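You operate a simulated robot arm through the tools that you are given. There is no shell and no other tool.

Carry out the task below with a simulated robot arm. There is one attempt and no reset: what you move stays moved.

JOB
Serve three sweets in the pink dish and cover it with the dome.
Fine: rest the dome on the wide sideboard top meanwhile; stand the dish under the spout to fill it; it goes back in the middle of the round stand, nothing else under the dome; the other sweets stay in the dispenser. Set down upright: glass dome.

It is judged by the outcome, as a careful person would: the job done as asked, and still so three seconds after it is handed in. It fails if anything else is knocked over, pushed out of place, dropped, spilled or broken. Lids that push on must go on centred and level and be pressed home; caps that screw on are set level and turned clockwise until they are tight.

ROBOT AND FRAMES
A 7-joint arm with a two-finger parallel gripper, fixed in place. Base frame: the origin is at the foot of the arm, x ahead of it, y to its left, z up; the work surface is at about z = 0.7. Lengths are in m, angles in degrees, forces in N, time in s.
With the tool pointing down near the work surface it reaches from about 0.28 to 0.68 m from the base axis. Its first joint turns from -66.0 to 66.0 degrees. Payload 1.57 kg.
The tool frame sits at the grasp point between the pads (the TCP): z along the fingers, y along the line on which they close. The tips reach 0.03 m beyond it. Largest opening 0.11 m; finger width 0.024, thickness 0.012; the body of the gripper, 0.048 by 0.112 m, starts 0.078 m behind the TCP.
Orientation is told as [roll, pitch, yaw] about the base's x, y, z axes, in that order, counted from this pose: with the fingers straight down and closing along the base's y, the tool's x points along the base's -x, its y along +y and its z along -z.

CONTROLS
- The arm moves only by the tool move_arm. Its argument "targets" is a list of rows, each an object (a shift or turn left out is 0, a gripper value left out holds the last) with "dp": the shift along the tool's x, y, z in mm, a list of three; "angular": the turn, a rotation vector about the tool's x, y, z in degrees, a list of three; "fingers": the opening, from 0 (shut) to 1 (fully open). In form: [{"dp": [x, y, z], "angular": [ax, ay, az], "fingers": fingers}, ...]. A call has 1 to 20 rows; each row shifts and turns the commanded pose from where the row before left it, along the tool's axes as they then stand. Each row takes 0.2 s and may step no farther than 0.05 m and 8.6 degrees from the row before; otherwise, or with a gripper value out of range, the whole call is refused. Where a pose cannot be reached the arm comes as near as it can. A force on the tool above 90 N (or 10 N above the force at the start of the call, whichever is more), or a blocked arm, ends the call early, and 0.2 s more pass. The fingers move at their own pace (about 0.108 m/s each) and stop on an object; they squeeze with about 33 N. The grip force told is the motor's: it shows also when the fingers shut on nothing. Time passes only in rows, and 0.2 s behind the last, so rows that do not move let the fingers close. The reply holds the time, the measured pose of the TCP, the force on the tool along the base axes, the opening and the grip force, in the units named above and with some noise, with the torque about the TCP (base axes, N m) and any sound that the robot's microphone picked up.
- Cameras (640 x 400 px; columns grow to the right, rows downward): "scene" is fixed at [0.1582, -0.3971, 1.3824]; the picture's right is [0.78, -0.63, 0.00], its down [-0.46, -0.58, -0.67] and it looks along [0.42, 0.52, -0.74] (base axes); focal length 276 px, centre (320, 200). "wrist" rides on the gripper at [0.07, 0.016, -0.141] in the tool frame; the picture's right is [-0.23, 0.97, 0.00], its down [-0.86, -0.20, -0.48] and it looks along [-0.47, -0.11, 0.88] (tool axes); focal length 222 px, centre (320, 200). There is no depth. A picture from a camera that has moved, and an enlarged one, comes with that camera's place and axes in the base frame and with its lens.
- snapshot(camera): a new picture of that camera. No time passes.
- zoom(camera, box): a new picture of the part [left, top, right, bottom] of that camera's present view, enlarged. No time passes.
- hand_in(): hands the job in; it is judged then, once.

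Places have to be worked out from the pictures, the camera data and where the tool is seen. Open the gripper and draw the arm clear of the work before you hand the job in, unless the task says otherwise.

The tools are called after "Request:" as a command line: name --argument value ..., lists and objects as JSON in quotes. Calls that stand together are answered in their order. move_arm: Moves the arm, as the interface text tells. Its arguments: {"type":"object","properties":{"targets":{"type":"array","items":{"type":"object","properties":{"dp":{"type":"array","items":{"type":"number"}},"angular":{"type":"array","items":{"type":"number"}},"fingers":{"type":"number"}}}}},"required":["targets"]} The other tools are called the same way: snapshot (camera) takes a picture; zoom (camera, box) takes an enlarged picture of a part of a camera's view; hand_in () hands the job in.

At the start:

```text
time: 0.0
ee_pos: [0.3515, -0.074, 1.1454]
tool_rot: [0.1, 0.0, 0.0]
ft_force: [-0.2, 0.4, 1.1]
ft_torque: [-0.03, 0.01, -0.01]
grip_width: 0.1101
grip_force: 0.1
```

scene: 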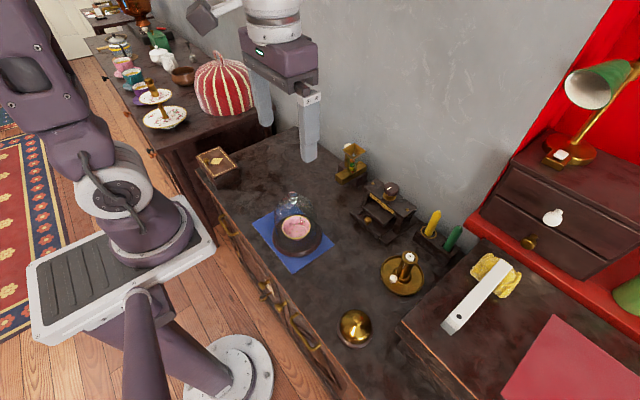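
wrist: 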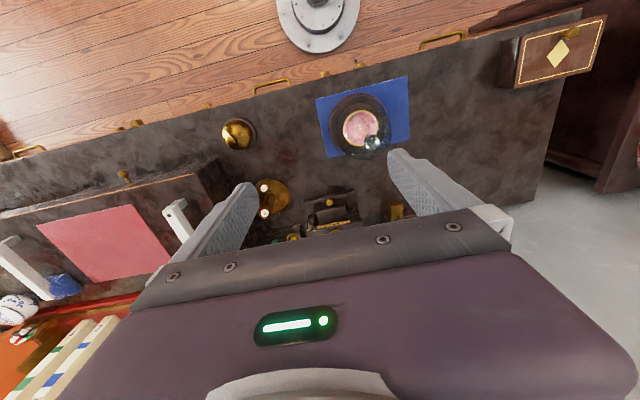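

I begin by looking closely at the dome, stand, and dispenser areas before moving anything.

Request:
zoom --camera "scene" --box '[240, 170, 360, 280]'

Request:
zoom --camera "scene" --box '[320, 130, 480, 250]'

Request:
zoom --camera "scene" --box '[180, 130, 500, 380]'

Request:
zoom --camera "wrist" --box '[220, 60, 440, 240]'

```text
3.64 times, centred on (300, 225) of scene
camera zoom: at [0.1582, -0.3971, 1.3824], right [0.78, -0.63, 0.0], down [-0.46, -0.58, -0.67], along [0.42, 0.52, -0.74], focal length 1005 px, centre (393, 109)
```

zoom: 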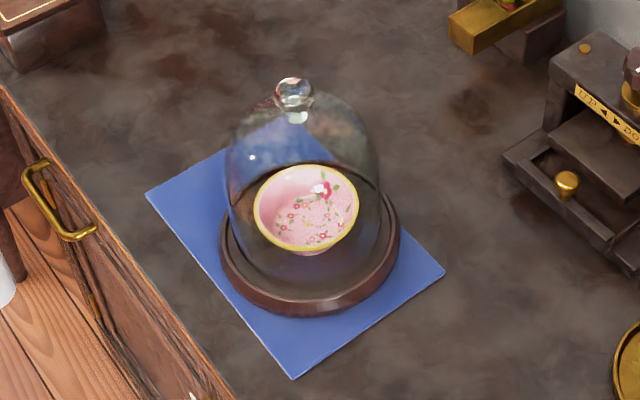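

```text
3.33 times, centred on (400, 190) of scene
camera zoom: at [0.1582, -0.3971, 1.3824], right [0.78, -0.63, 0.0], down [-0.46, -0.58, -0.67], along [0.42, 0.52, -0.74], focal length 921 px, centre (53, 233)
```

zoom: 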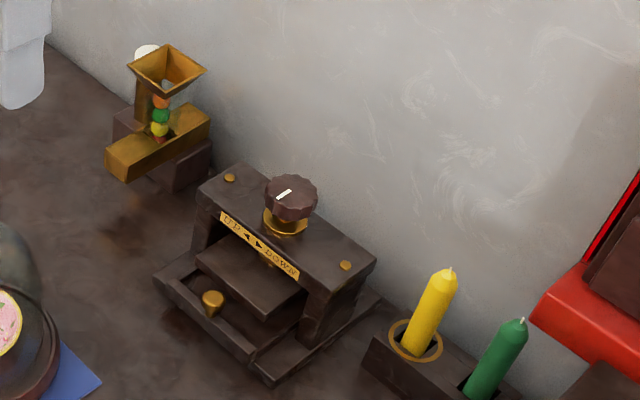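

```text
1.60 times, centred on (340, 255) of scene
camera zoom: at [0.1582, -0.3971, 1.3824], right [0.78, -0.63, 0.0], down [-0.46, -0.58, -0.67], along [0.42, 0.52, -0.74], focal length 442 px, centre (288, 112)
```

zoom: 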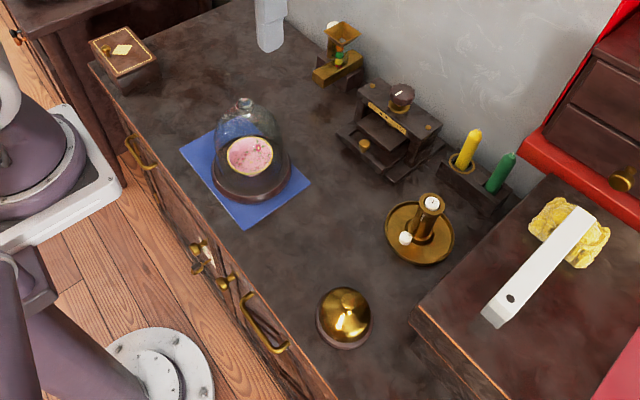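

```text
2.22 times, centred on (330, 150) of wrist
camera zoom: at [0.2812, -0.0574, 1.2877], right [0.23, 0.97, 0.0], down [0.86, -0.2, 0.48], along [0.47, -0.11, -0.88], focal length 494 px, centre (298, 311)
```

zoom: 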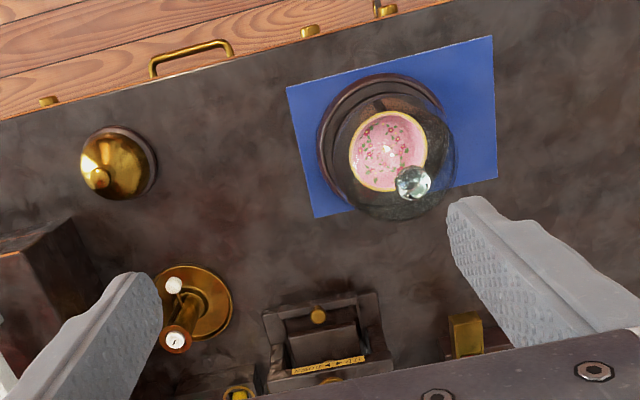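

The dispenser with coloured sweets seems to be the brass one against the wall. I zoom in more on it and on the neighbouring items.

Request:
zoom --camera "scene" --box '[328, 135, 384, 190]'

Request:
zoom --camera "scene" --box '[345, 170, 425, 250]'

Request:
zoom --camera "wrist" --box '[280, 180, 430, 250]'

Request:
zoom --camera "scene" --box '[370, 210, 480, 310]'

```text
7.27 times, centred on (356, 162) of scene
camera zoom: at [0.1582, -0.3971, 1.3824], right [0.78, -0.63, 0.0], down [-0.46, -0.58, -0.67], along [0.42, 0.52, -0.74], focal length 2010 px, centre (58, 473)
```

zoom: 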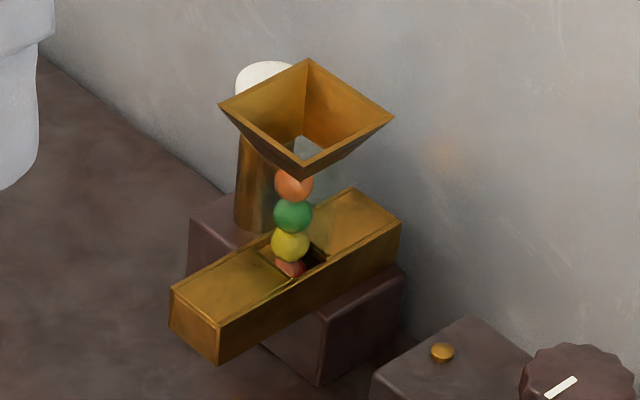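

```text
5.00 times, centred on (385, 210) of scene
camera zoom: at [0.1582, -0.3971, 1.3824], right [0.78, -0.63, 0.0], down [-0.46, -0.58, -0.67], along [0.42, 0.52, -0.74], focal length 1382 px, centre (-5, 150)
```

zoom: 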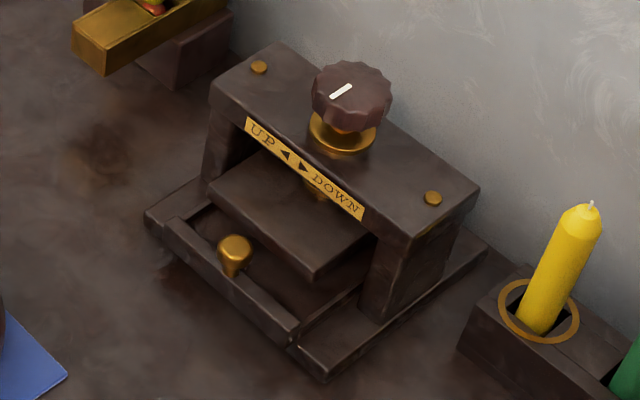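

```text
4.27 times, centred on (355, 215) of wrist
camera zoom: at [0.2812, -0.0574, 1.2877], right [0.23, 0.97, 0.0], down [0.86, -0.2, 0.48], along [0.47, -0.11, -0.88], focal length 948 px, centre (171, 136)
```

zoom: 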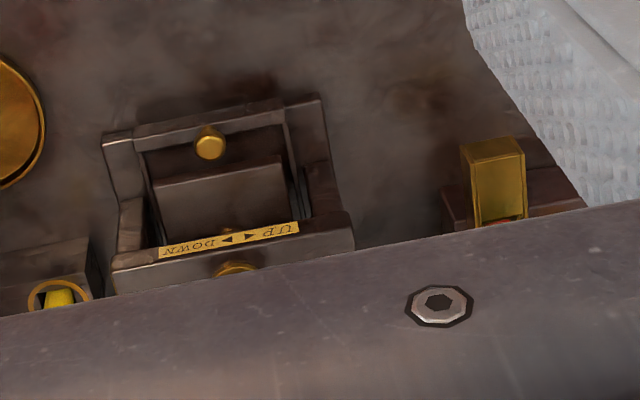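

```text
4.00 times, centred on (425, 260) of scene
camera zoom: at [0.1582, -0.3971, 1.3824], right [0.78, -0.63, 0.0], down [-0.46, -0.58, -0.67], along [0.42, 0.52, -0.74], focal length 1106 px, centre (-100, -40)
```

zoom: 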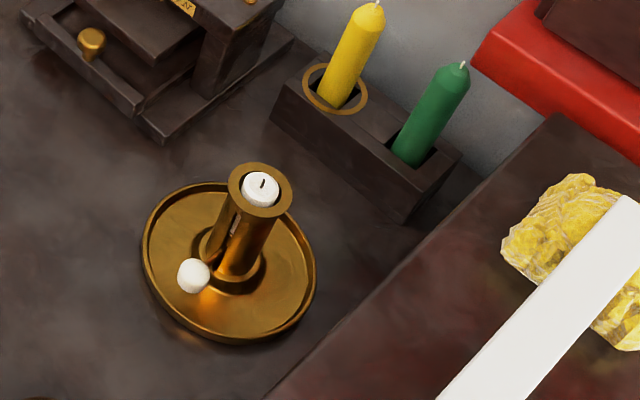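

The brass dispenser's spout points toward the robot at about x≈0.62, y≈0.06, and the dome's knob is near (0.395, 0.00, 0.89). I tilt the wrist forward from a safe height to get a closer look at the dispenser mechanism.

Request:
move_arm --targets '[{"dp": [-12, 44, 12]}, {"dp": [-12, 44, 12]}, {"dp": [-12, 44, 12]}, {"dp": [-12, 44, 12]}, {"angular": [0, -8, 0]}, {"angular": [0, -8, 0]}, {"angular": [0, -8, 0]}, {"angular": [0, -8, 0]}, {"angular": [0, -8, 0]}]'

Request:
snapshot --camera "wrist"

Request:
snapshot --camera "scene"

```text
time: 2.0
ee_pos: [0.3933, 0.107, 1.1126]
tool_rot: [4.2, -33.2, -1.5]
ft_force: [0.1, -0.1, -1.3]
ft_torque: [0.02, -0.03, -0.01]
grip_width: 0.1099
grip_force: 0.0
out of reach, approached as far as the arm can: row 8, 9
```

```text
taken
camera wrist: at [0.2572, 0.1162, 1.193], right [0.18, 0.97, 0.18], down [0.45, -0.25, 0.86], along [0.87, -0.07, -0.48], focal length 222 px, centre (320, 200)
```

wrist: 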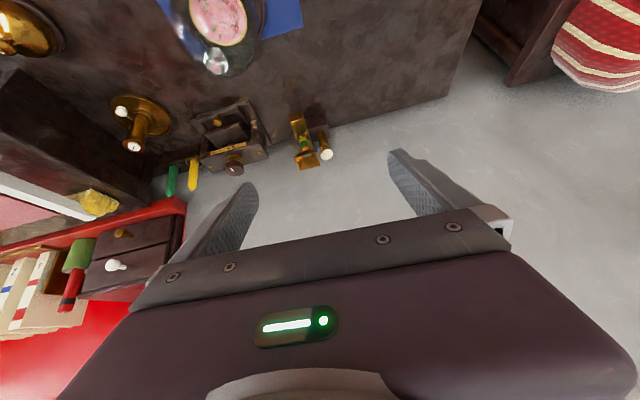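

```text
taken
```

scene: 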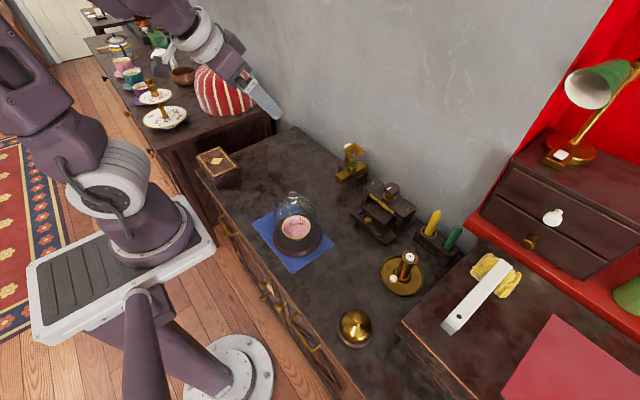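

The wrist camera now sees the dispenser between the fingers; I zoom in there and at the dome, and into the scene view now that the arm is out of the way.

Request:
zoom --camera "wrist" --box '[275, 100, 345, 175]'

Request:
zoom --camera "wrist" --box '[90, 60, 290, 190]'

Request:
zoom --camera "scene" --box '[325, 130, 385, 190]'

Request:
zoom --camera "scene" --box '[180, 120, 360, 240]'

```text
5.33 times, centred on (310, 138) of wrist
camera zoom: at [0.2572, 0.1162, 1.193], right [0.18, 0.97, 0.18], down [0.45, -0.25, 0.86], along [0.87, -0.07, -0.48], focal length 1185 px, centre (373, 533)
```

zoom: 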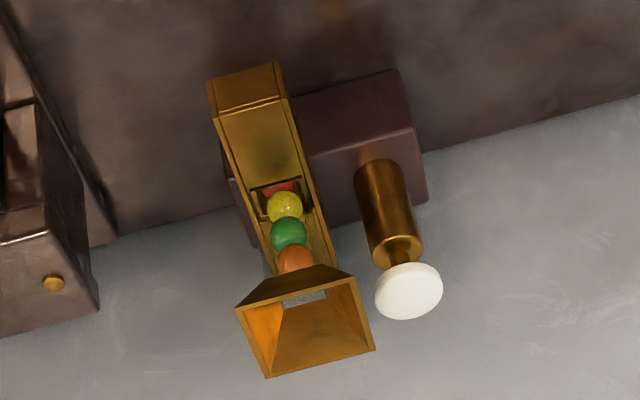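

```text
3.08 times, centred on (190, 125) of wrist
camera zoom: at [0.2572, 0.1162, 1.193], right [0.18, 0.97, 0.18], down [0.45, -0.25, 0.86], along [0.87, -0.07, -0.48], focal length 684 px, centre (720, 431)
```

zoom: 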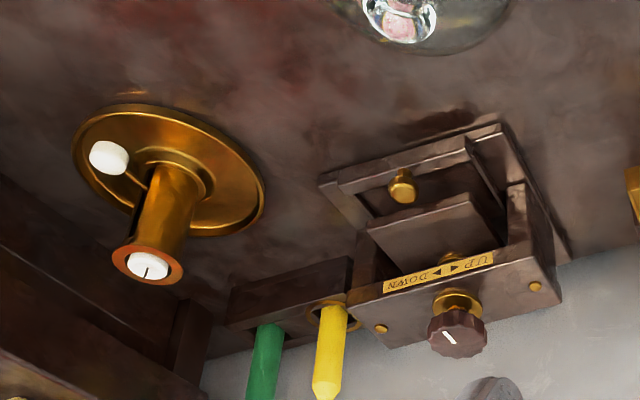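

```text
6.67 times, centred on (355, 160) of scene
camera zoom: at [0.1582, -0.3971, 1.3824], right [0.78, -0.63, 0.0], down [-0.46, -0.58, -0.67], along [0.42, 0.52, -0.74], focal length 1842 px, centre (87, 467)
```

zoom: 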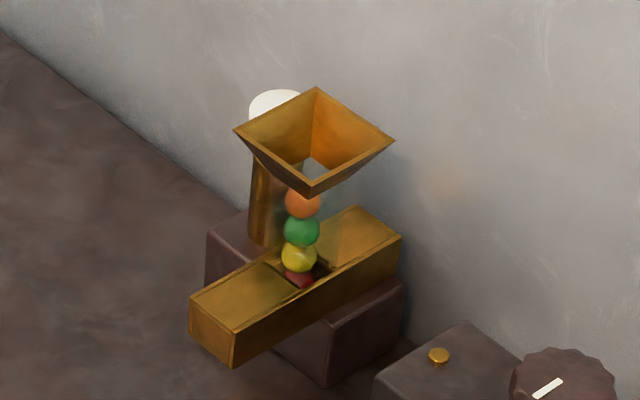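

```text
3.33 times, centred on (270, 180) of scene
camera zoom: at [0.1582, -0.3971, 1.3824], right [0.78, -0.63, 0.0], down [-0.46, -0.58, -0.67], along [0.42, 0.52, -0.74], focal length 921 px, centre (487, 267)
```

zoom: 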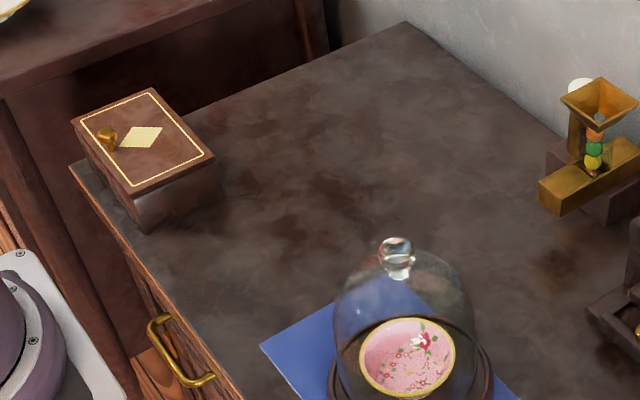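

The brass post with the white button at about (0.697, 0.122, 0.828) looks like a push plunger, and the chute end is at about x=0.62, y=0.074, z 0.743–0.767. I straighten the tool and move above the dome, which I will handle first.

Request:
move_arm --targets '[{"angular": [0, 8, 0]}, {"angular": [0, 8, 0]}, {"angular": [0, 8, 0]}, {"angular": [0, 8, 0]}, {"angular": [0, 8, 0]}]'

Request:
snapshot --camera "wrist"

```text
time: 3.2
ee_pos: [0.3934, 0.1065, 1.1115]
tool_rot: [3.7, 6.8, 1.3]
ft_force: [0.2, 0.5, 0.6]
ft_torque: [-0.03, -0.02, 0.02]
grip_width: 0.1102
grip_force: 0.2
```

```text
taken
camera wrist: at [0.3409, 0.1129, 1.2618], right [0.21, 0.98, 0.03], down [0.91, -0.21, 0.36], along [0.36, -0.05, -0.93], focal length 222 px, centre (320, 200)
```

wrist: 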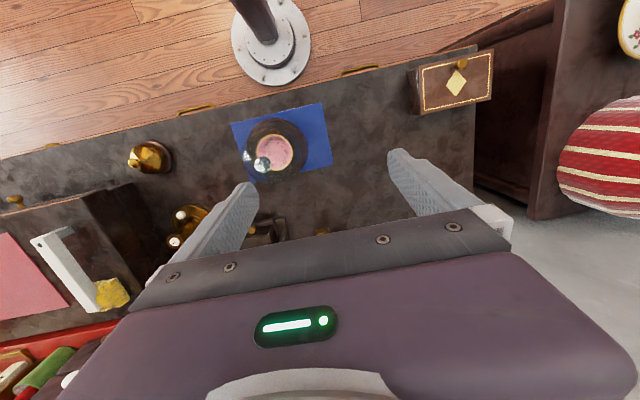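

The tool is left slightly rotated (roll 3.7, pitch 6.8, yaw 1.3), so I cancel that and then look at the dome from above.

Request:
move_arm --targets '[{"angular": [3.7, -6.8, 1.3]}, {"dp": [0, -30, 0]}, {"dp": [0, -10, 0]}]'

Request:
snapshot --camera "wrist"

```text
time: 4.0
ee_pos: [0.3936, 0.0668, 1.1107]
tool_rot: [-0.3, -0.1, -0.4]
ft_force: [-0.6, -0.3, 0.0]
ft_torque: [-0.01, 0.03, 0.01]
grip_width: 0.1101
grip_force: 0.1
```

```text
taken
camera wrist: at [0.3233, 0.0835, 1.2535], right [0.23, 0.97, 0.0], down [0.85, -0.2, 0.48], along [0.47, -0.12, -0.88], focal length 222 px, centre (320, 200)
```

wrist: 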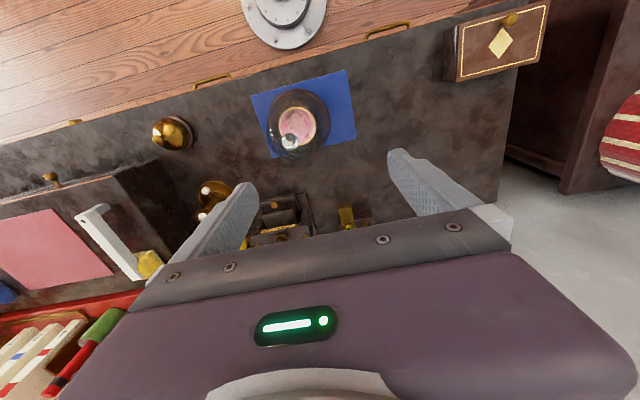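

Request:
zoom --camera "wrist" --box '[240, 60, 370, 170]'

Request:
zoom --camera "scene" --box '[260, 180, 330, 260]'

```text
3.64 times, centred on (305, 115) of wrist
camera zoom: at [0.3233, 0.0835, 1.2535], right [0.23, 0.97, 0.0], down [0.85, -0.2, 0.48], along [0.47, -0.12, -0.88], focal length 808 px, centre (374, 509)
```

zoom: 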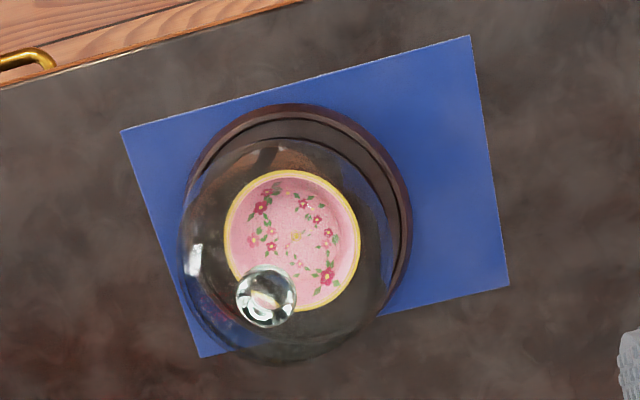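

```text
5.00 times, centred on (295, 220) of scene
camera zoom: at [0.1582, -0.3971, 1.3824], right [0.78, -0.63, 0.0], down [-0.46, -0.58, -0.67], along [0.42, 0.52, -0.74], focal length 1382 px, centre (445, 100)
```

zoom: 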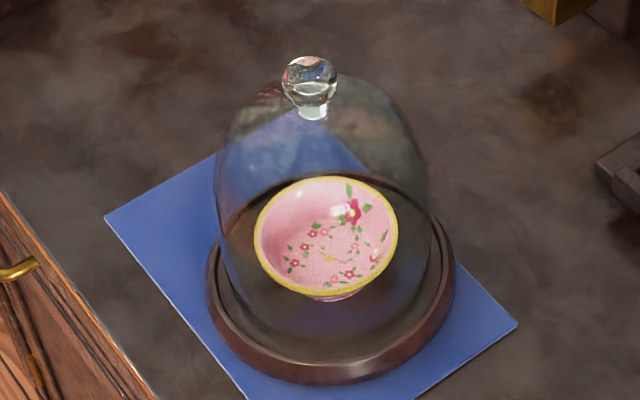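

The knob triangulates to about (0.401, 0.012, 0.88). I descend above it with open fingers, stopping about 8 cm short to check alignment.

Request:
move_arm --targets '[{"dp": [-2, -14, 37]}, {"dp": [-2, -14, 37]}, {"dp": [-2, -14, 37]}, {"dp": [-2, -13, 37]}, {"dp": [0, 0, 0]}]'

Request:
snapshot --camera "wrist"

Request:
snapshot --camera "scene"

```text
time: 5.2
ee_pos: [0.4015, 0.0097, 0.9638]
tool_rot: [-0.3, -0.1, -0.3]
ft_force: [0.2, 0.4, 0.5]
ft_torque: [-0.04, 0.01, 0.0]
grip_width: 0.1101
grip_force: 0.1
```

```text
taken
camera wrist: at [0.3315, 0.0278, 1.1054], right [0.23, 0.97, 0.0], down [0.85, -0.2, 0.48], along [0.47, -0.12, -0.88], focal length 222 px, centre (320, 200)
```

wrist: 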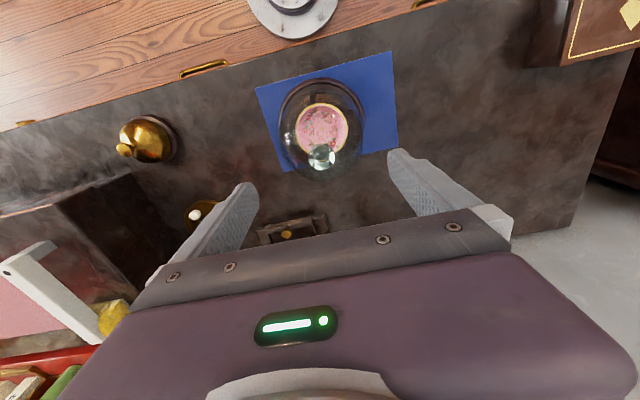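

```text
taken
```

scene: 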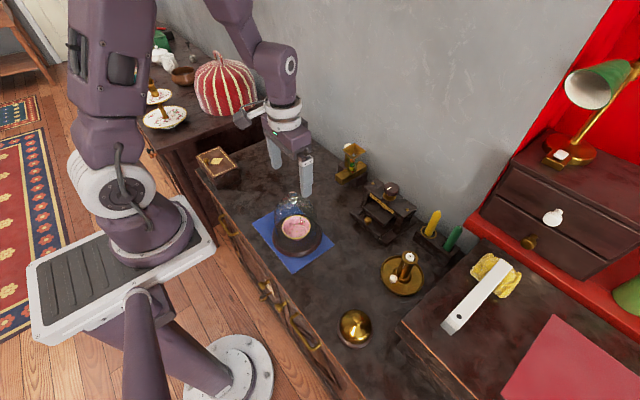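

Request:
zoom --camera "wrist" --box '[265, 70, 385, 190]'

Request:
zoom --camera "scene" --box '[250, 140, 340, 270]'

```text
3.33 times, centred on (325, 130) of wrist
camera zoom: at [0.3315, 0.0278, 1.1054], right [0.23, 0.97, 0.0], down [0.85, -0.2, 0.48], along [0.47, -0.12, -0.88], focal length 740 px, centre (303, 433)
```

zoom: 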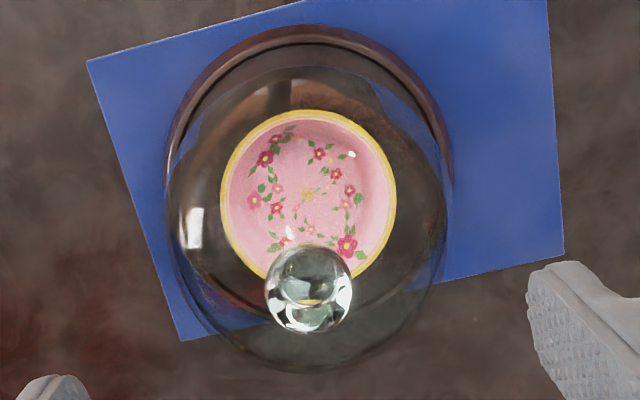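

```text
3.08 times, centred on (295, 205) of scene
camera zoom: at [0.1582, -0.3971, 1.3824], right [0.78, -0.63, 0.0], down [-0.46, -0.58, -0.67], along [0.42, 0.52, -0.74], focal length 850 px, centre (397, 185)
```

zoom: 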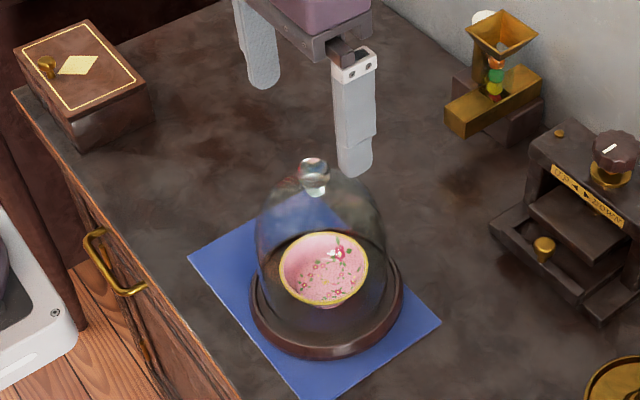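

The knob is centred under the tool within ~1 mm and about 27 mm wide. I lower to TCP z≈0.895 so the fingertips stay above the glass shoulder, and check before closing.

Request:
move_arm --targets '[{"dp": [-1, 1, 23]}, {"dp": [0, 0, 23]}, {"dp": [0, 0, 22]}, {"dp": [0, 0, 0]}]'

Request:
zoom --camera "scene" --box '[250, 140, 340, 270]'

Request:
snapshot --camera "wrist"

```text
time: 6.2
ee_pos: [0.4022, 0.0119, 0.8958]
tool_rot: [-0.3, -0.1, -0.4]
ft_force: [0.0, -0.2, 0.0]
ft_torque: [-0.01, -0.03, 0.01]
grip_width: 0.1097
grip_force: 0.1
```

```text
3.08 times, centred on (295, 205) of scene
camera zoom: at [0.1582, -0.3971, 1.3824], right [0.78, -0.63, 0.0], down [-0.46, -0.58, -0.67], along [0.42, 0.52, -0.74], focal length 850 px, centre (397, 185)
```

zoom: 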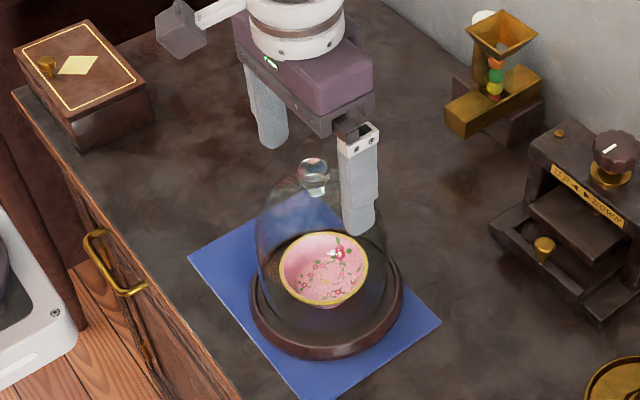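

```text
taken
camera wrist: at [0.3324, 0.0285, 1.0375], right [0.23, 0.97, 0.0], down [0.85, -0.2, 0.48], along [0.47, -0.12, -0.88], focal length 222 px, centre (320, 200)
```

wrist: 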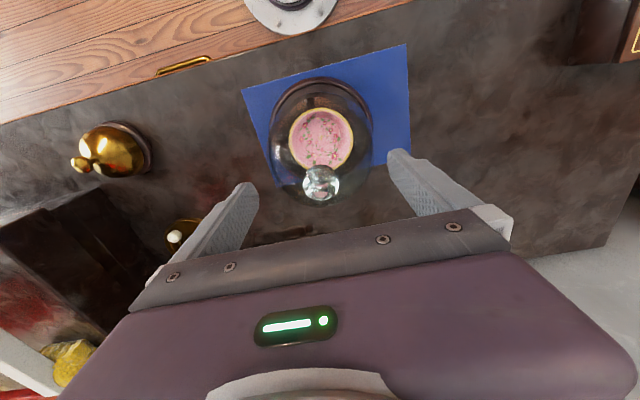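

Alignment is good (knob centre at z≈0.881, no contact force). I close on the knob.

Request:
move_arm --targets '[{"fingers": 0}, {"fingers": 0}, {"fingers": 0}, {"fingers": 0}, {"fingers": 0}]'

Request:
zoom --camera "scene" --box '[250, 140, 340, 270]'

```text
time: 7.4
ee_pos: [0.4017, 0.0114, 0.896]
tool_rot: [-0.3, -0.1, -0.4]
ft_force: [0.7, 0.1, 0.1]
ft_torque: [0.06, -0.16, 0.05]
grip_width: 0.0274
grip_force: 33.0
```

```text
3.08 times, centred on (295, 205) of scene
camera zoom: at [0.1582, -0.3971, 1.3824], right [0.78, -0.63, 0.0], down [-0.46, -0.58, -0.67], along [0.42, 0.52, -0.74], focal length 850 px, centre (397, 185)
```

zoom: 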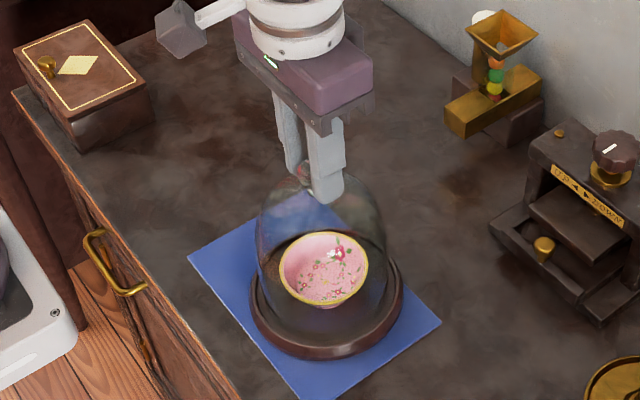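

Grip holds at 27.4 mm on the knob. I lift a little first and check that the dome comes free cleanly.

Request:
move_arm --targets '[{"dp": [0, 0, -5]}, {"dp": [0, 0, -10]}, {"dp": [0, 0, -15]}, {"dp": [0, 0, 0]}]'

Request:
zoom --camera "scene" --box '[250, 140, 340, 270]'

```text
time: 8.4
ee_pos: [0.4019, 0.0121, 0.9262]
tool_rot: [-0.4, -0.1, -0.3]
ft_force: [-0.5, 0.0, 0.1]
ft_torque: [-0.02, 0.0, -0.02]
grip_width: 0.0001
grip_force: 21.4
```

```text
3.08 times, centred on (295, 205) of scene
camera zoom: at [0.1582, -0.3971, 1.3824], right [0.78, -0.63, 0.0], down [-0.46, -0.58, -0.67], along [0.42, 0.52, -0.74], focal length 850 px, centre (397, 185)
```

zoom: 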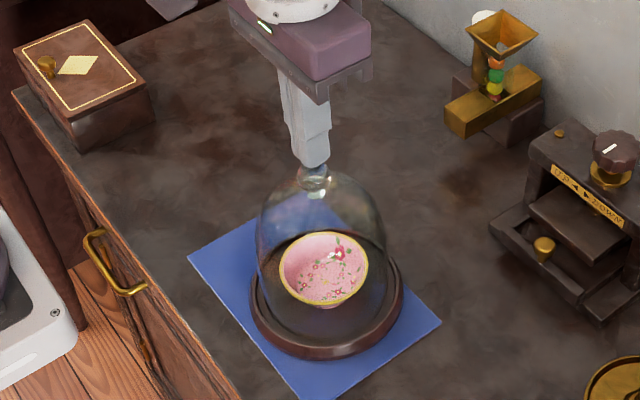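

The fingers slipped off the knob (opening went to 0), though the dome stayed put on its stand. I reopen partly after rising and look closely at the knob and glass shoulder to grip lower.

Request:
move_arm --targets '[{"dp": [0, 0, -20], "fingers": 0.45}, {"dp": [0, 0, 0], "fingers": 0.45}]'

Request:
zoom --camera "scene" --box '[272, 180, 322, 215]'

Request:
zoom --camera "wrist" --box '[265, 90, 385, 210]'

Request:
zoom --camera "scene" --box '[250, 140, 340, 270]'

```text
time: 9.0
ee_pos: [0.4011, 0.012, 0.945]
tool_rot: [-0.4, -0.1, -0.4]
ft_force: [0.3, 0.3, 0.3]
ft_torque: [-0.02, 0.01, -0.01]
grip_width: 0.0494
grip_force: 0.1
```

```text
11.43 times, centred on (297, 198) of scene
camera zoom: at [0.1582, -0.3971, 1.3824], right [0.78, -0.63, 0.0], down [-0.46, -0.58, -0.67], along [0.42, 0.52, -0.74], focal length 3159 px, centre (583, 229)
```

zoom: 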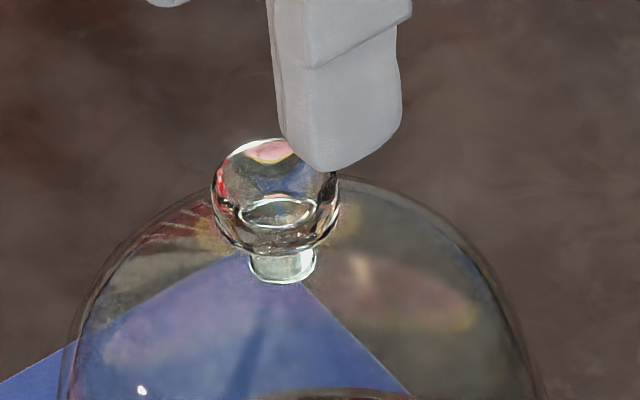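

```text
3.33 times, centred on (325, 150) of wrist
camera zoom: at [0.3319, 0.0292, 1.0876], right [0.23, 0.97, 0.0], down [0.85, -0.2, 0.48], along [0.47, -0.12, -0.88], focal length 740 px, centre (303, 367)
```

zoom: 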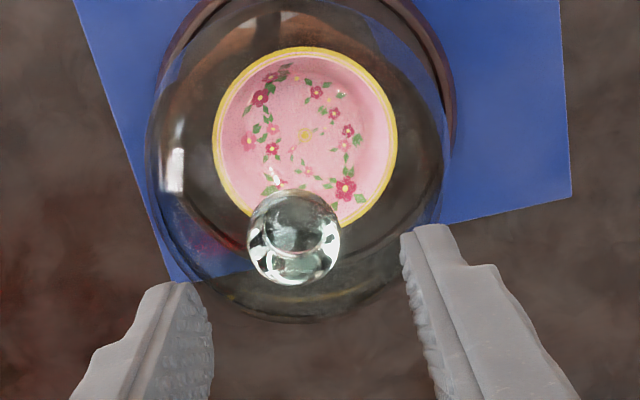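

```text
3.08 times, centred on (295, 205) of scene
camera zoom: at [0.1582, -0.3971, 1.3824], right [0.78, -0.63, 0.0], down [-0.46, -0.58, -0.67], along [0.42, 0.52, -0.74], focal length 850 px, centre (397, 185)
```

zoom: 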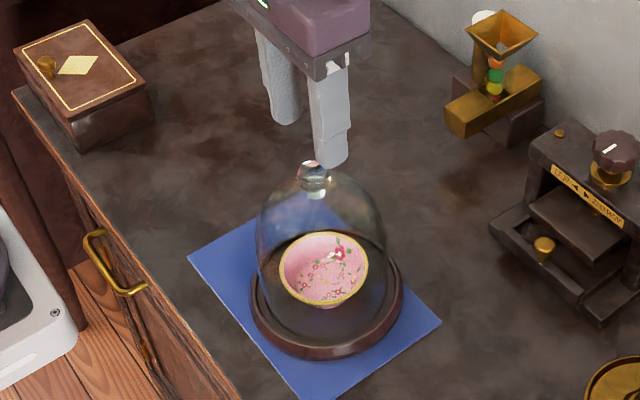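

The knob's neck base (glass apex) is at about z≈0.8535 and the ball's centre about 0.873–0.88, so my previous grip was near the rounded fingertip ends. I go down to TCP z≈0.885 (tips ≈0.855) and regrip.

Request:
move_arm --targets '[{"dp": [0, -1, 20]}, {"dp": [0, 0, 20]}, {"dp": [0, 0, 10]}, {"dp": [0, 0, 5]}, {"dp": [0, 0, 5]}, {"dp": [0, 0, 0]}]'

Request:
zoom --camera "scene" --box '[272, 180, 322, 215]'

Request:
zoom --camera "wrist" --box '[265, 110, 385, 230]'

```text
time: 10.4
ee_pos: [0.4015, 0.0104, 0.8858]
tool_rot: [-0.3, -0.1, -0.3]
ft_force: [-0.3, -0.6, -1.0]
ft_torque: [-0.05, 0.01, -0.02]
grip_width: 0.0495
grip_force: 0.0
```

```text
11.43 times, centred on (297, 198) of scene
camera zoom: at [0.1582, -0.3971, 1.3824], right [0.78, -0.63, 0.0], down [-0.46, -0.58, -0.67], along [0.42, 0.52, -0.74], focal length 3159 px, centre (583, 229)
```

zoom: 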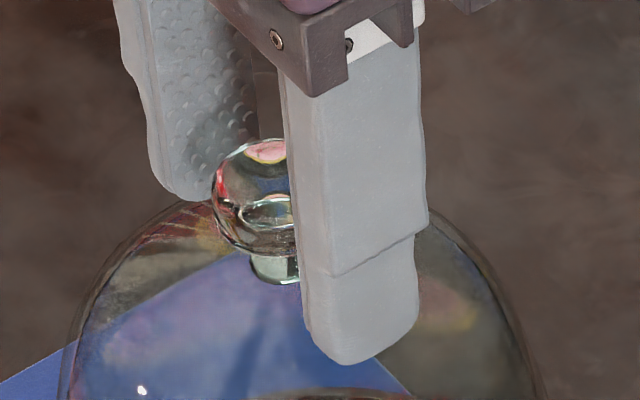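

```text
3.33 times, centred on (325, 170) of wrist
camera zoom: at [0.3322, 0.0276, 1.0278], right [0.23, 0.97, 0.0], down [0.85, -0.2, 0.48], along [0.47, -0.12, -0.88], focal length 740 px, centre (303, 300)
```

zoom: 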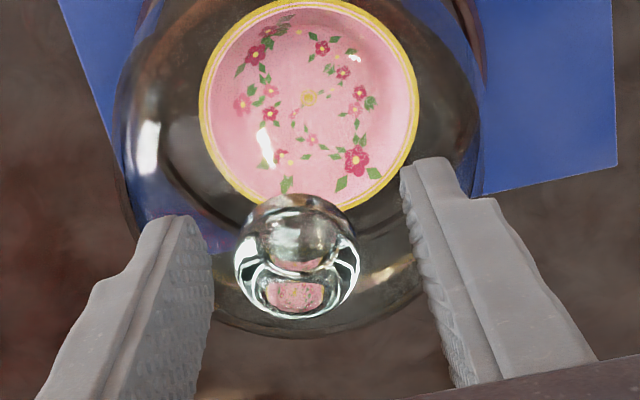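

The knob centre appears at about (0.4025, 0.009, 0.879) in the wrist view, so I nudge 1 mm, raise 2 mm to avoid touching the shoulder, close and read the forces before lifting.

Request:
move_arm --targets '[{"dp": [-1, -1, -2]}, {"fingers": 0}, {"fingers": 0}, {"fingers": 0}, {"fingers": 0}]'

Request:
zoom --camera "scene" --box '[272, 180, 322, 215]'

Request:
zoom --camera "wrist" --box '[265, 110, 385, 230]'

```text
time: 11.6
ee_pos: [0.4036, 0.01, 0.8875]
tool_rot: [-0.2, -0.1, -0.4]
ft_force: [-0.2, -0.3, 0.1]
ft_torque: [0.07, -0.03, 0.01]
grip_width: 0.0273
grip_force: 33.2
```

```text
11.43 times, centred on (297, 198) of scene
camera zoom: at [0.1582, -0.3971, 1.3824], right [0.78, -0.63, 0.0], down [-0.46, -0.58, -0.67], along [0.42, 0.52, -0.74], focal length 3159 px, centre (583, 229)
```

zoom: 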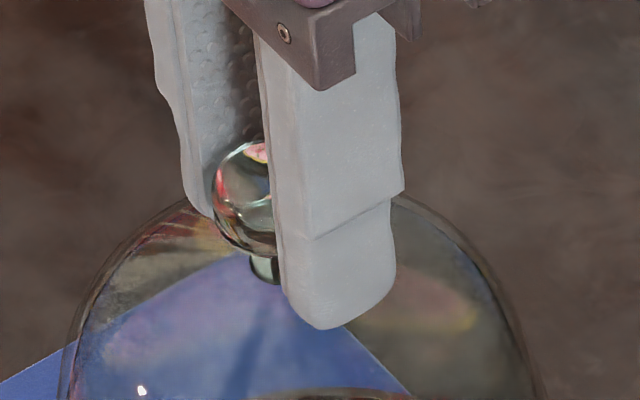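

```text
3.33 times, centred on (325, 170) of wrist
camera zoom: at [0.3333, 0.0264, 1.0296], right [0.23, 0.97, 0.0], down [0.85, -0.2, 0.48], along [0.47, -0.12, -0.88], focal length 740 px, centre (303, 300)
```

zoom: 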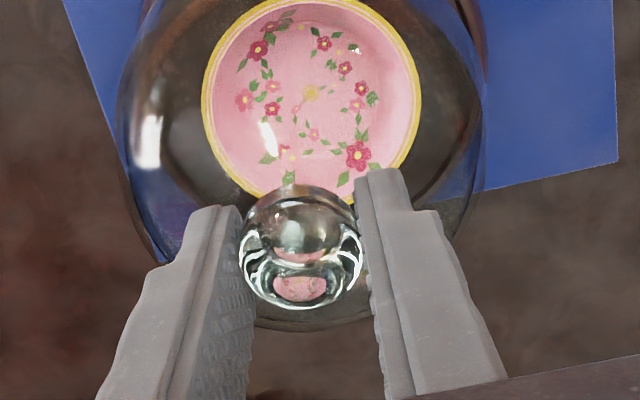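

The knob now sits well up on the pads with hardly any side load. I lift very slowly by a few mm and check the grip.

Request:
move_arm --targets '[{"dp": [0, 0, -1]}, {"dp": [0, 0, -2]}, {"dp": [0, 0, -2]}, {"dp": [0, 0, 0]}]'

Request:
zoom --camera "scene" --box '[250, 170, 340, 270]'

```text
time: 12.6
ee_pos: [0.4021, 0.0099, 0.893]
tool_rot: [-0.2, -0.1, -0.4]
ft_force: [-0.3, -0.6, -2.5]
ft_torque: [0.02, -0.03, 0.02]
grip_width: 0.0272
grip_force: 33.3
```

```text
4.00 times, centred on (295, 220) of scene
camera zoom: at [0.1582, -0.3971, 1.3824], right [0.78, -0.63, 0.0], down [-0.46, -0.58, -0.67], along [0.42, 0.52, -0.74], focal length 1106 px, centre (420, 120)
```

zoom: 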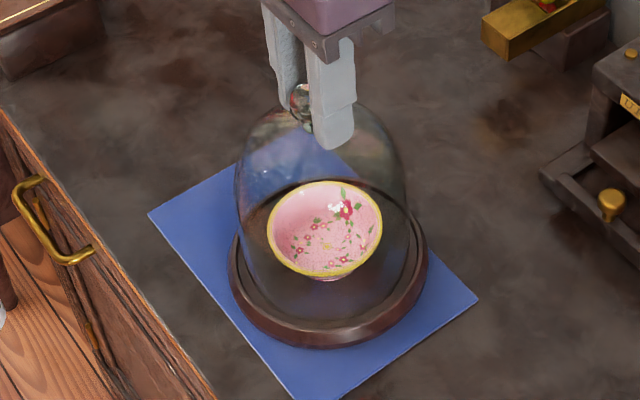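

The tool now carries about 2.5 N and the grip width is unchanged, so the dome is coming up. I continue lifting gently.

Request:
move_arm --targets '[{"dp": [0, 0, -4]}, {"dp": [0, 0, -6]}, {"dp": [0, 0, -8]}, {"dp": [0, 0, -8]}, {"dp": [0, 0, -4]}, {"dp": [0, 0, 0]}]'

Request:
zoom --camera "scene" --box '[250, 150, 340, 270]'

```text
time: 14.0
ee_pos: [0.4017, 0.0082, 0.9222]
tool_rot: [-0.3, -0.1, -0.4]
ft_force: [-0.2, 0.6, -2.7]
ft_torque: [0.0, -0.01, 0.02]
grip_width: 0.0272
grip_force: 32.6
```

```text
3.33 times, centred on (295, 210) of scene
camera zoom: at [0.1582, -0.3971, 1.3824], right [0.78, -0.63, 0.0], down [-0.46, -0.58, -0.67], along [0.42, 0.52, -0.74], focal length 921 px, centre (403, 167)
```

zoom: 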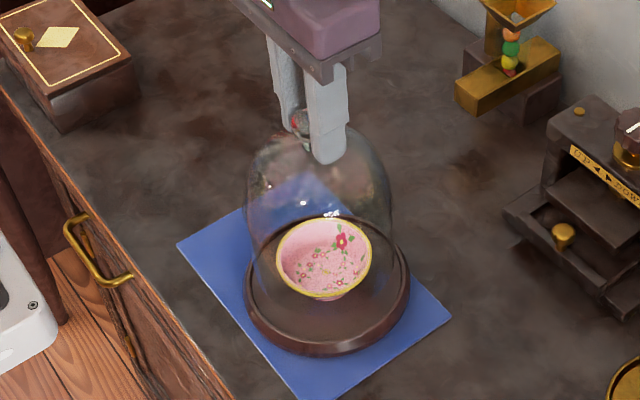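

The dome hangs level and free. I raise it well clear of the dish, then carry it sideways (+y) with gentle ramps toward the open area near (0.42, 0.24).

Request:
move_arm --targets '[{"dp": [0, 0, -10]}, {"dp": [0, 0, -18]}, {"dp": [0, 0, -22]}, {"dp": [0, 0, -20]}, {"dp": [0, 0, -10]}, {"dp": [0, 8, 0]}, {"dp": [-1, 16, 0]}, {"dp": [-2, 22, 0]}, {"dp": [-3, 26, 0]}, {"dp": [-3, 28, 0]}, {"dp": [-3, 28, 0]}, {"dp": [-3, 28, 0]}, {"dp": [-2, 26, 0]}, {"dp": [-2, 22, 0]}, {"dp": [-1, 16, 0]}, {"dp": [0, 10, 0]}, {"dp": [0, 0, 0]}, {"dp": [0, 0, 0]}]'

Request:
snapshot --camera "scene"

Request:
snapshot --camera "wrist"

```text
time: 17.8
ee_pos: [0.4244, 0.2406, 1.0014]
tool_rot: [-0.3, -0.1, -0.5]
ft_force: [0.2, -0.6, -2.8]
ft_torque: [-0.01, -0.04, -0.06]
grip_width: 0.0275
grip_force: 32.7
```

```text
taken
```

scene: 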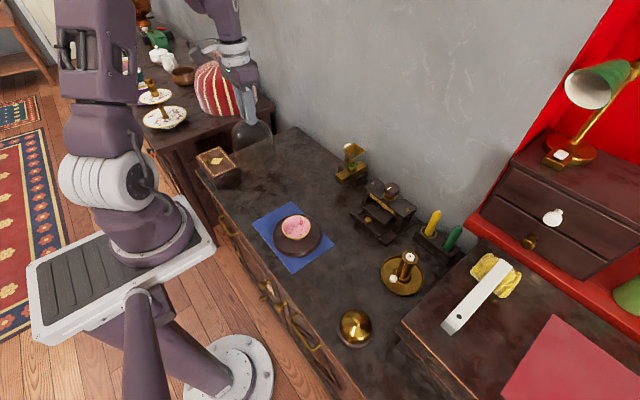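

```text
taken
camera wrist: at [0.3553, 0.2576, 1.144], right [0.23, 0.97, 0.0], down [0.85, -0.2, 0.48], along [0.47, -0.12, -0.88], focal length 222 px, centre (320, 200)
```

wrist: 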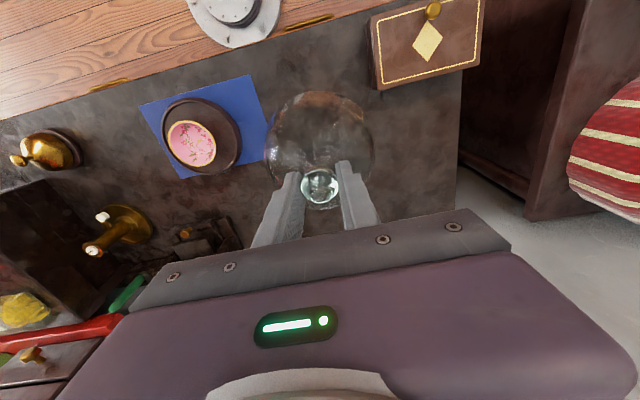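

The dome hangs steady over clear tabletop at (0.424, 0.24), well away from the box. I lower it most of the way, then approach the surface slowly.

Request:
move_arm --targets '[{"dp": [0, 0, 10]}, {"dp": [0, 0, 18]}, {"dp": [0, 0, 22]}, {"dp": [0, 0, 22]}, {"dp": [0, 0, 18]}, {"dp": [0, 0, 12]}, {"dp": [0, 0, 6]}, {"dp": [0, 0, 3]}, {"dp": [0, 0, 0]}]'

Request:
zoom --camera "scene" --box '[190, 80, 310, 200]'

```text
time: 19.8
ee_pos: [0.4233, 0.239, 0.8916]
tool_rot: [-0.3, 0.0, -0.4]
ft_force: [0.1, 0.3, -4.3]
ft_torque: [0.0, 0.02, 0.01]
grip_width: 0.027
grip_force: 33.2
```

```text
3.33 times, centred on (250, 140) of scene
camera zoom: at [0.1582, -0.3971, 1.3824], right [0.78, -0.63, 0.0], down [-0.46, -0.58, -0.67], along [0.42, 0.52, -0.74], focal length 921 px, centre (553, 400)
```

zoom: 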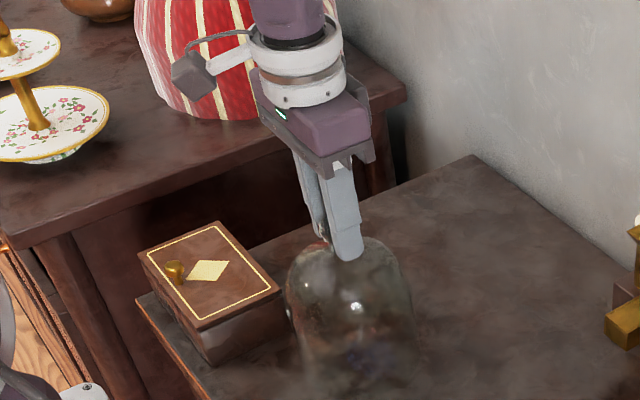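

Still hanging freely (about -3 to -4 N). I keep lowering in small steps.

Request:
move_arm --targets '[{"dp": [0, 0, 3]}, {"dp": [0, 0, 3]}, {"dp": [0, 0, 3]}, {"dp": [0, 0, 3]}, {"dp": [0, 0, 0]}]'

Request:
zoom --camera "scene" --box '[220, 110, 310, 200]'

```text
time: 21.0
ee_pos: [0.4252, 0.2395, 0.8791]
tool_rot: [-0.3, -0.1, -0.4]
ft_force: [0.1, -0.5, -2.7]
ft_torque: [-0.02, -0.05, -0.02]
grip_width: 0.0275
grip_force: 33.1
```

```text
4.44 times, centred on (265, 155) of scene
camera zoom: at [0.1582, -0.3971, 1.3824], right [0.78, -0.63, 0.0], down [-0.46, -0.58, -0.67], along [0.42, 0.52, -0.74], focal length 1228 px, centre (564, 400)
```

zoom: 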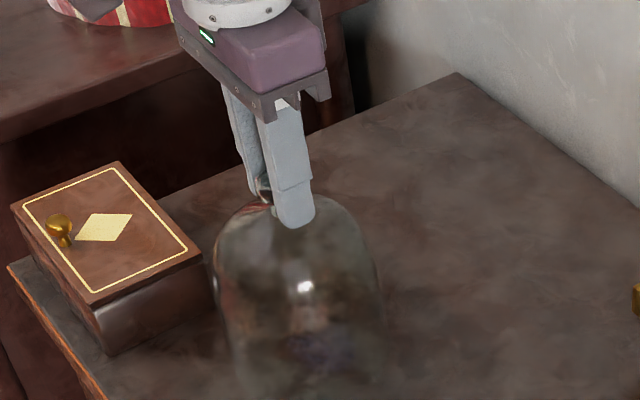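

Request:
move_arm --targets '[{"dp": [0, 0, 2]}, {"dp": [0, 0, 2]}, {"dp": [0, 0, 2]}, {"dp": [0, 0, 0]}]'

```text
time: 22.0
ee_pos: [0.4256, 0.2383, 0.8714]
tool_rot: [-0.3, 0.0, -0.4]
ft_force: [0.1, -0.4, -2.4]
ft_torque: [0.01, 0.01, 0.01]
grip_width: 0.0273
grip_force: 33.0
```

Still carrying -2.4 N at z 0.8714, so no table contact yet. I continue down in 2 mm steps.

Request:
move_arm --targets '[{"dp": [0, 0, 2]}, {"dp": [0, 0, 2]}, {"dp": [0, 0, 0]}]'

Request:
zoom --camera "scene" --box '[220, 130, 310, 220]'

```text
time: 22.8
ee_pos: [0.4252, 0.2395, 0.8692]
tool_rot: [-0.3, -0.1, -0.4]
ft_force: [-0.3, 0.9, -3.3]
ft_torque: [-0.02, -0.05, 0.03]
grip_width: 0.0274
grip_force: 33.1
```

```text
4.44 times, centred on (265, 175) of scene
camera zoom: at [0.1582, -0.3971, 1.3824], right [0.78, -0.63, 0.0], down [-0.46, -0.58, -0.67], along [0.42, 0.52, -0.74], focal length 1228 px, centre (564, 311)
```

zoom: 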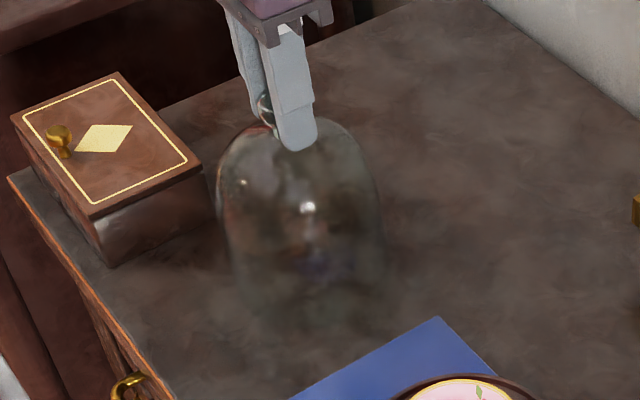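

No contact yet at z≈0.869 (weight still on the tool). I keep going down slowly.

Request:
move_arm --targets '[{"dp": [0, 0, 2]}, {"dp": [0, 0, 2]}, {"dp": [0, 0, 0]}]'

```text
time: 23.6
ee_pos: [0.4254, 0.2397, 0.8656]
tool_rot: [-0.3, -0.2, -0.4]
ft_force: [-4.6, -10.1, 34.6]
ft_torque: [0.05, 0.28, 0.15]
grip_width: 0.0275
grip_force: 33.0
```

Contact with the table shows (+34.6 N). I back off about 1 mm to relieve the push before releasing.

Request:
move_arm --targets '[{"dp": [0, 0, -1]}, {"dp": [0, 0, 0]}]'

```text
time: 24.2
ee_pos: [0.4244, 0.2399, 0.8656]
tool_rot: [-0.2, -0.2, -0.4]
ft_force: [1.8, -9.3, 20.8]
ft_torque: [-0.07, -0.19, -0.1]
grip_width: 0.0271
grip_force: 32.4
```

Request:
move_arm --targets '[{"dp": [0, 0, -1]}, {"dp": [0, 0, 0]}]'

```text
time: 24.8
ee_pos: [0.4237, 0.2401, 0.8662]
tool_rot: [-0.4, 0.0, -0.4]
ft_force: [0.6, 0.1, -2.5]
ft_torque: [-0.04, 0.02, 0.03]
grip_width: 0.0275
grip_force: 32.5
```

Now just at the surface (weight barely carried); I lower half a millimetre and open the fingers gradually.

Request:
move_arm --targets '[{"dp": [0, 0, 0.6]}, {"dp": [0, 0, 0], "fingers": 0.35}, {"dp": [0, 0, 0], "fingers": 0.45}, {"dp": [0, 0, 0], "fingers": 0.45}]'

Request:
zoom --camera "scene" --box '[220, 130, 310, 220]'

Request:
zoom --camera "wrist" --box '[260, 80, 390, 220]'

```text
time: 25.8
ee_pos: [0.4245, 0.2395, 0.8666]
tool_rot: [-0.4, 0.0, -0.4]
ft_force: [0.6, 0.3, 0.0]
ft_torque: [-0.01, 0.01, 0.01]
grip_width: 0.0495
grip_force: 0.1
```

```text
4.44 times, centred on (265, 175) of scene
camera zoom: at [0.1582, -0.3971, 1.3824], right [0.78, -0.63, 0.0], down [-0.46, -0.58, -0.67], along [0.42, 0.52, -0.74], focal length 1228 px, centre (564, 311)
```

zoom: 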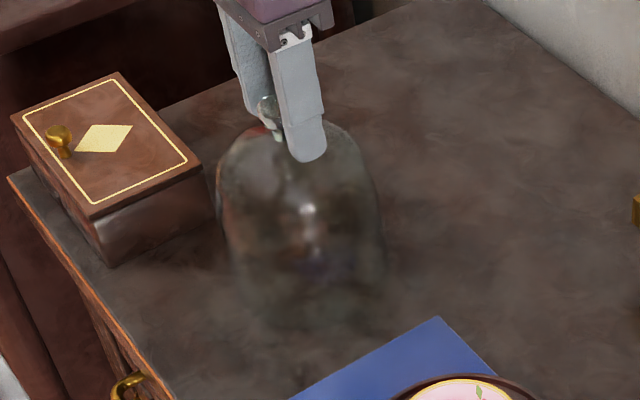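

```text
2.86 times, centred on (325, 150) of wrist
camera zoom: at [0.3549, 0.2565, 1.0082], right [0.23, 0.97, 0.0], down [0.85, -0.2, 0.48], along [0.47, -0.12, -0.88], focal length 635 px, centre (306, 343)
```

zoom: 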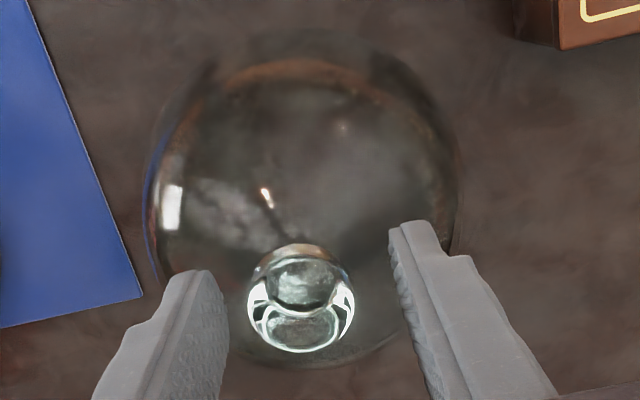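

The dome stands upright on the sideboard top. I raise straight up clear of the knob, then swing over to look down at the dish.

Request:
move_arm --targets '[{"dp": [0, 0, -8]}, {"dp": [0, 0, -25]}, {"dp": [0, 0, -40]}, {"dp": [0, 0, -40]}, {"dp": [0, -40, 0], "fingers": 1}, {"dp": [0, -48, 0]}, {"dp": [4, -48, 0]}, {"dp": [10, -48, 0]}, {"dp": [10, -44, 0]}, {"dp": [0, 0, 0]}]'

Request:
snapshot --camera "scene"

Request:
snapshot --camera "wrist"

```text
time: 28.0
ee_pos: [0.3998, 0.0117, 0.9807]
tool_rot: [-0.3, -0.1, -0.4]
ft_force: [-0.7, -0.5, -0.8]
ft_torque: [0.01, -0.01, -0.01]
grip_width: 0.1101
grip_force: 0.2
```

```text
taken
```

scene: 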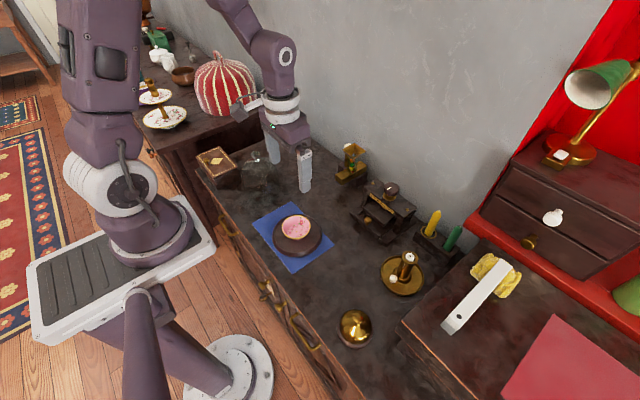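

```text
taken
camera wrist: at [0.3293, 0.0286, 1.1212], right [0.23, 0.97, 0.0], down [0.85, -0.2, 0.48], along [0.47, -0.12, -0.88], focal length 222 px, centre (320, 200)
```

wrist: 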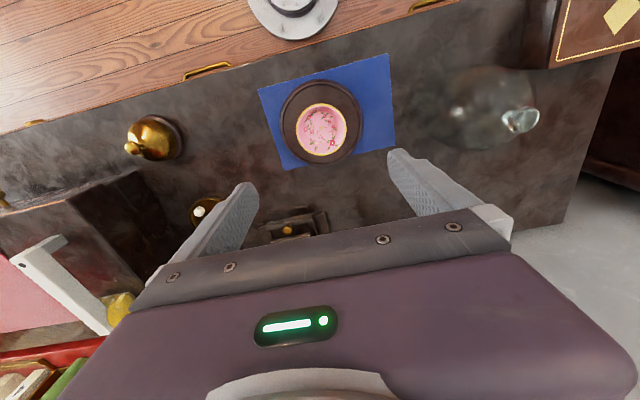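

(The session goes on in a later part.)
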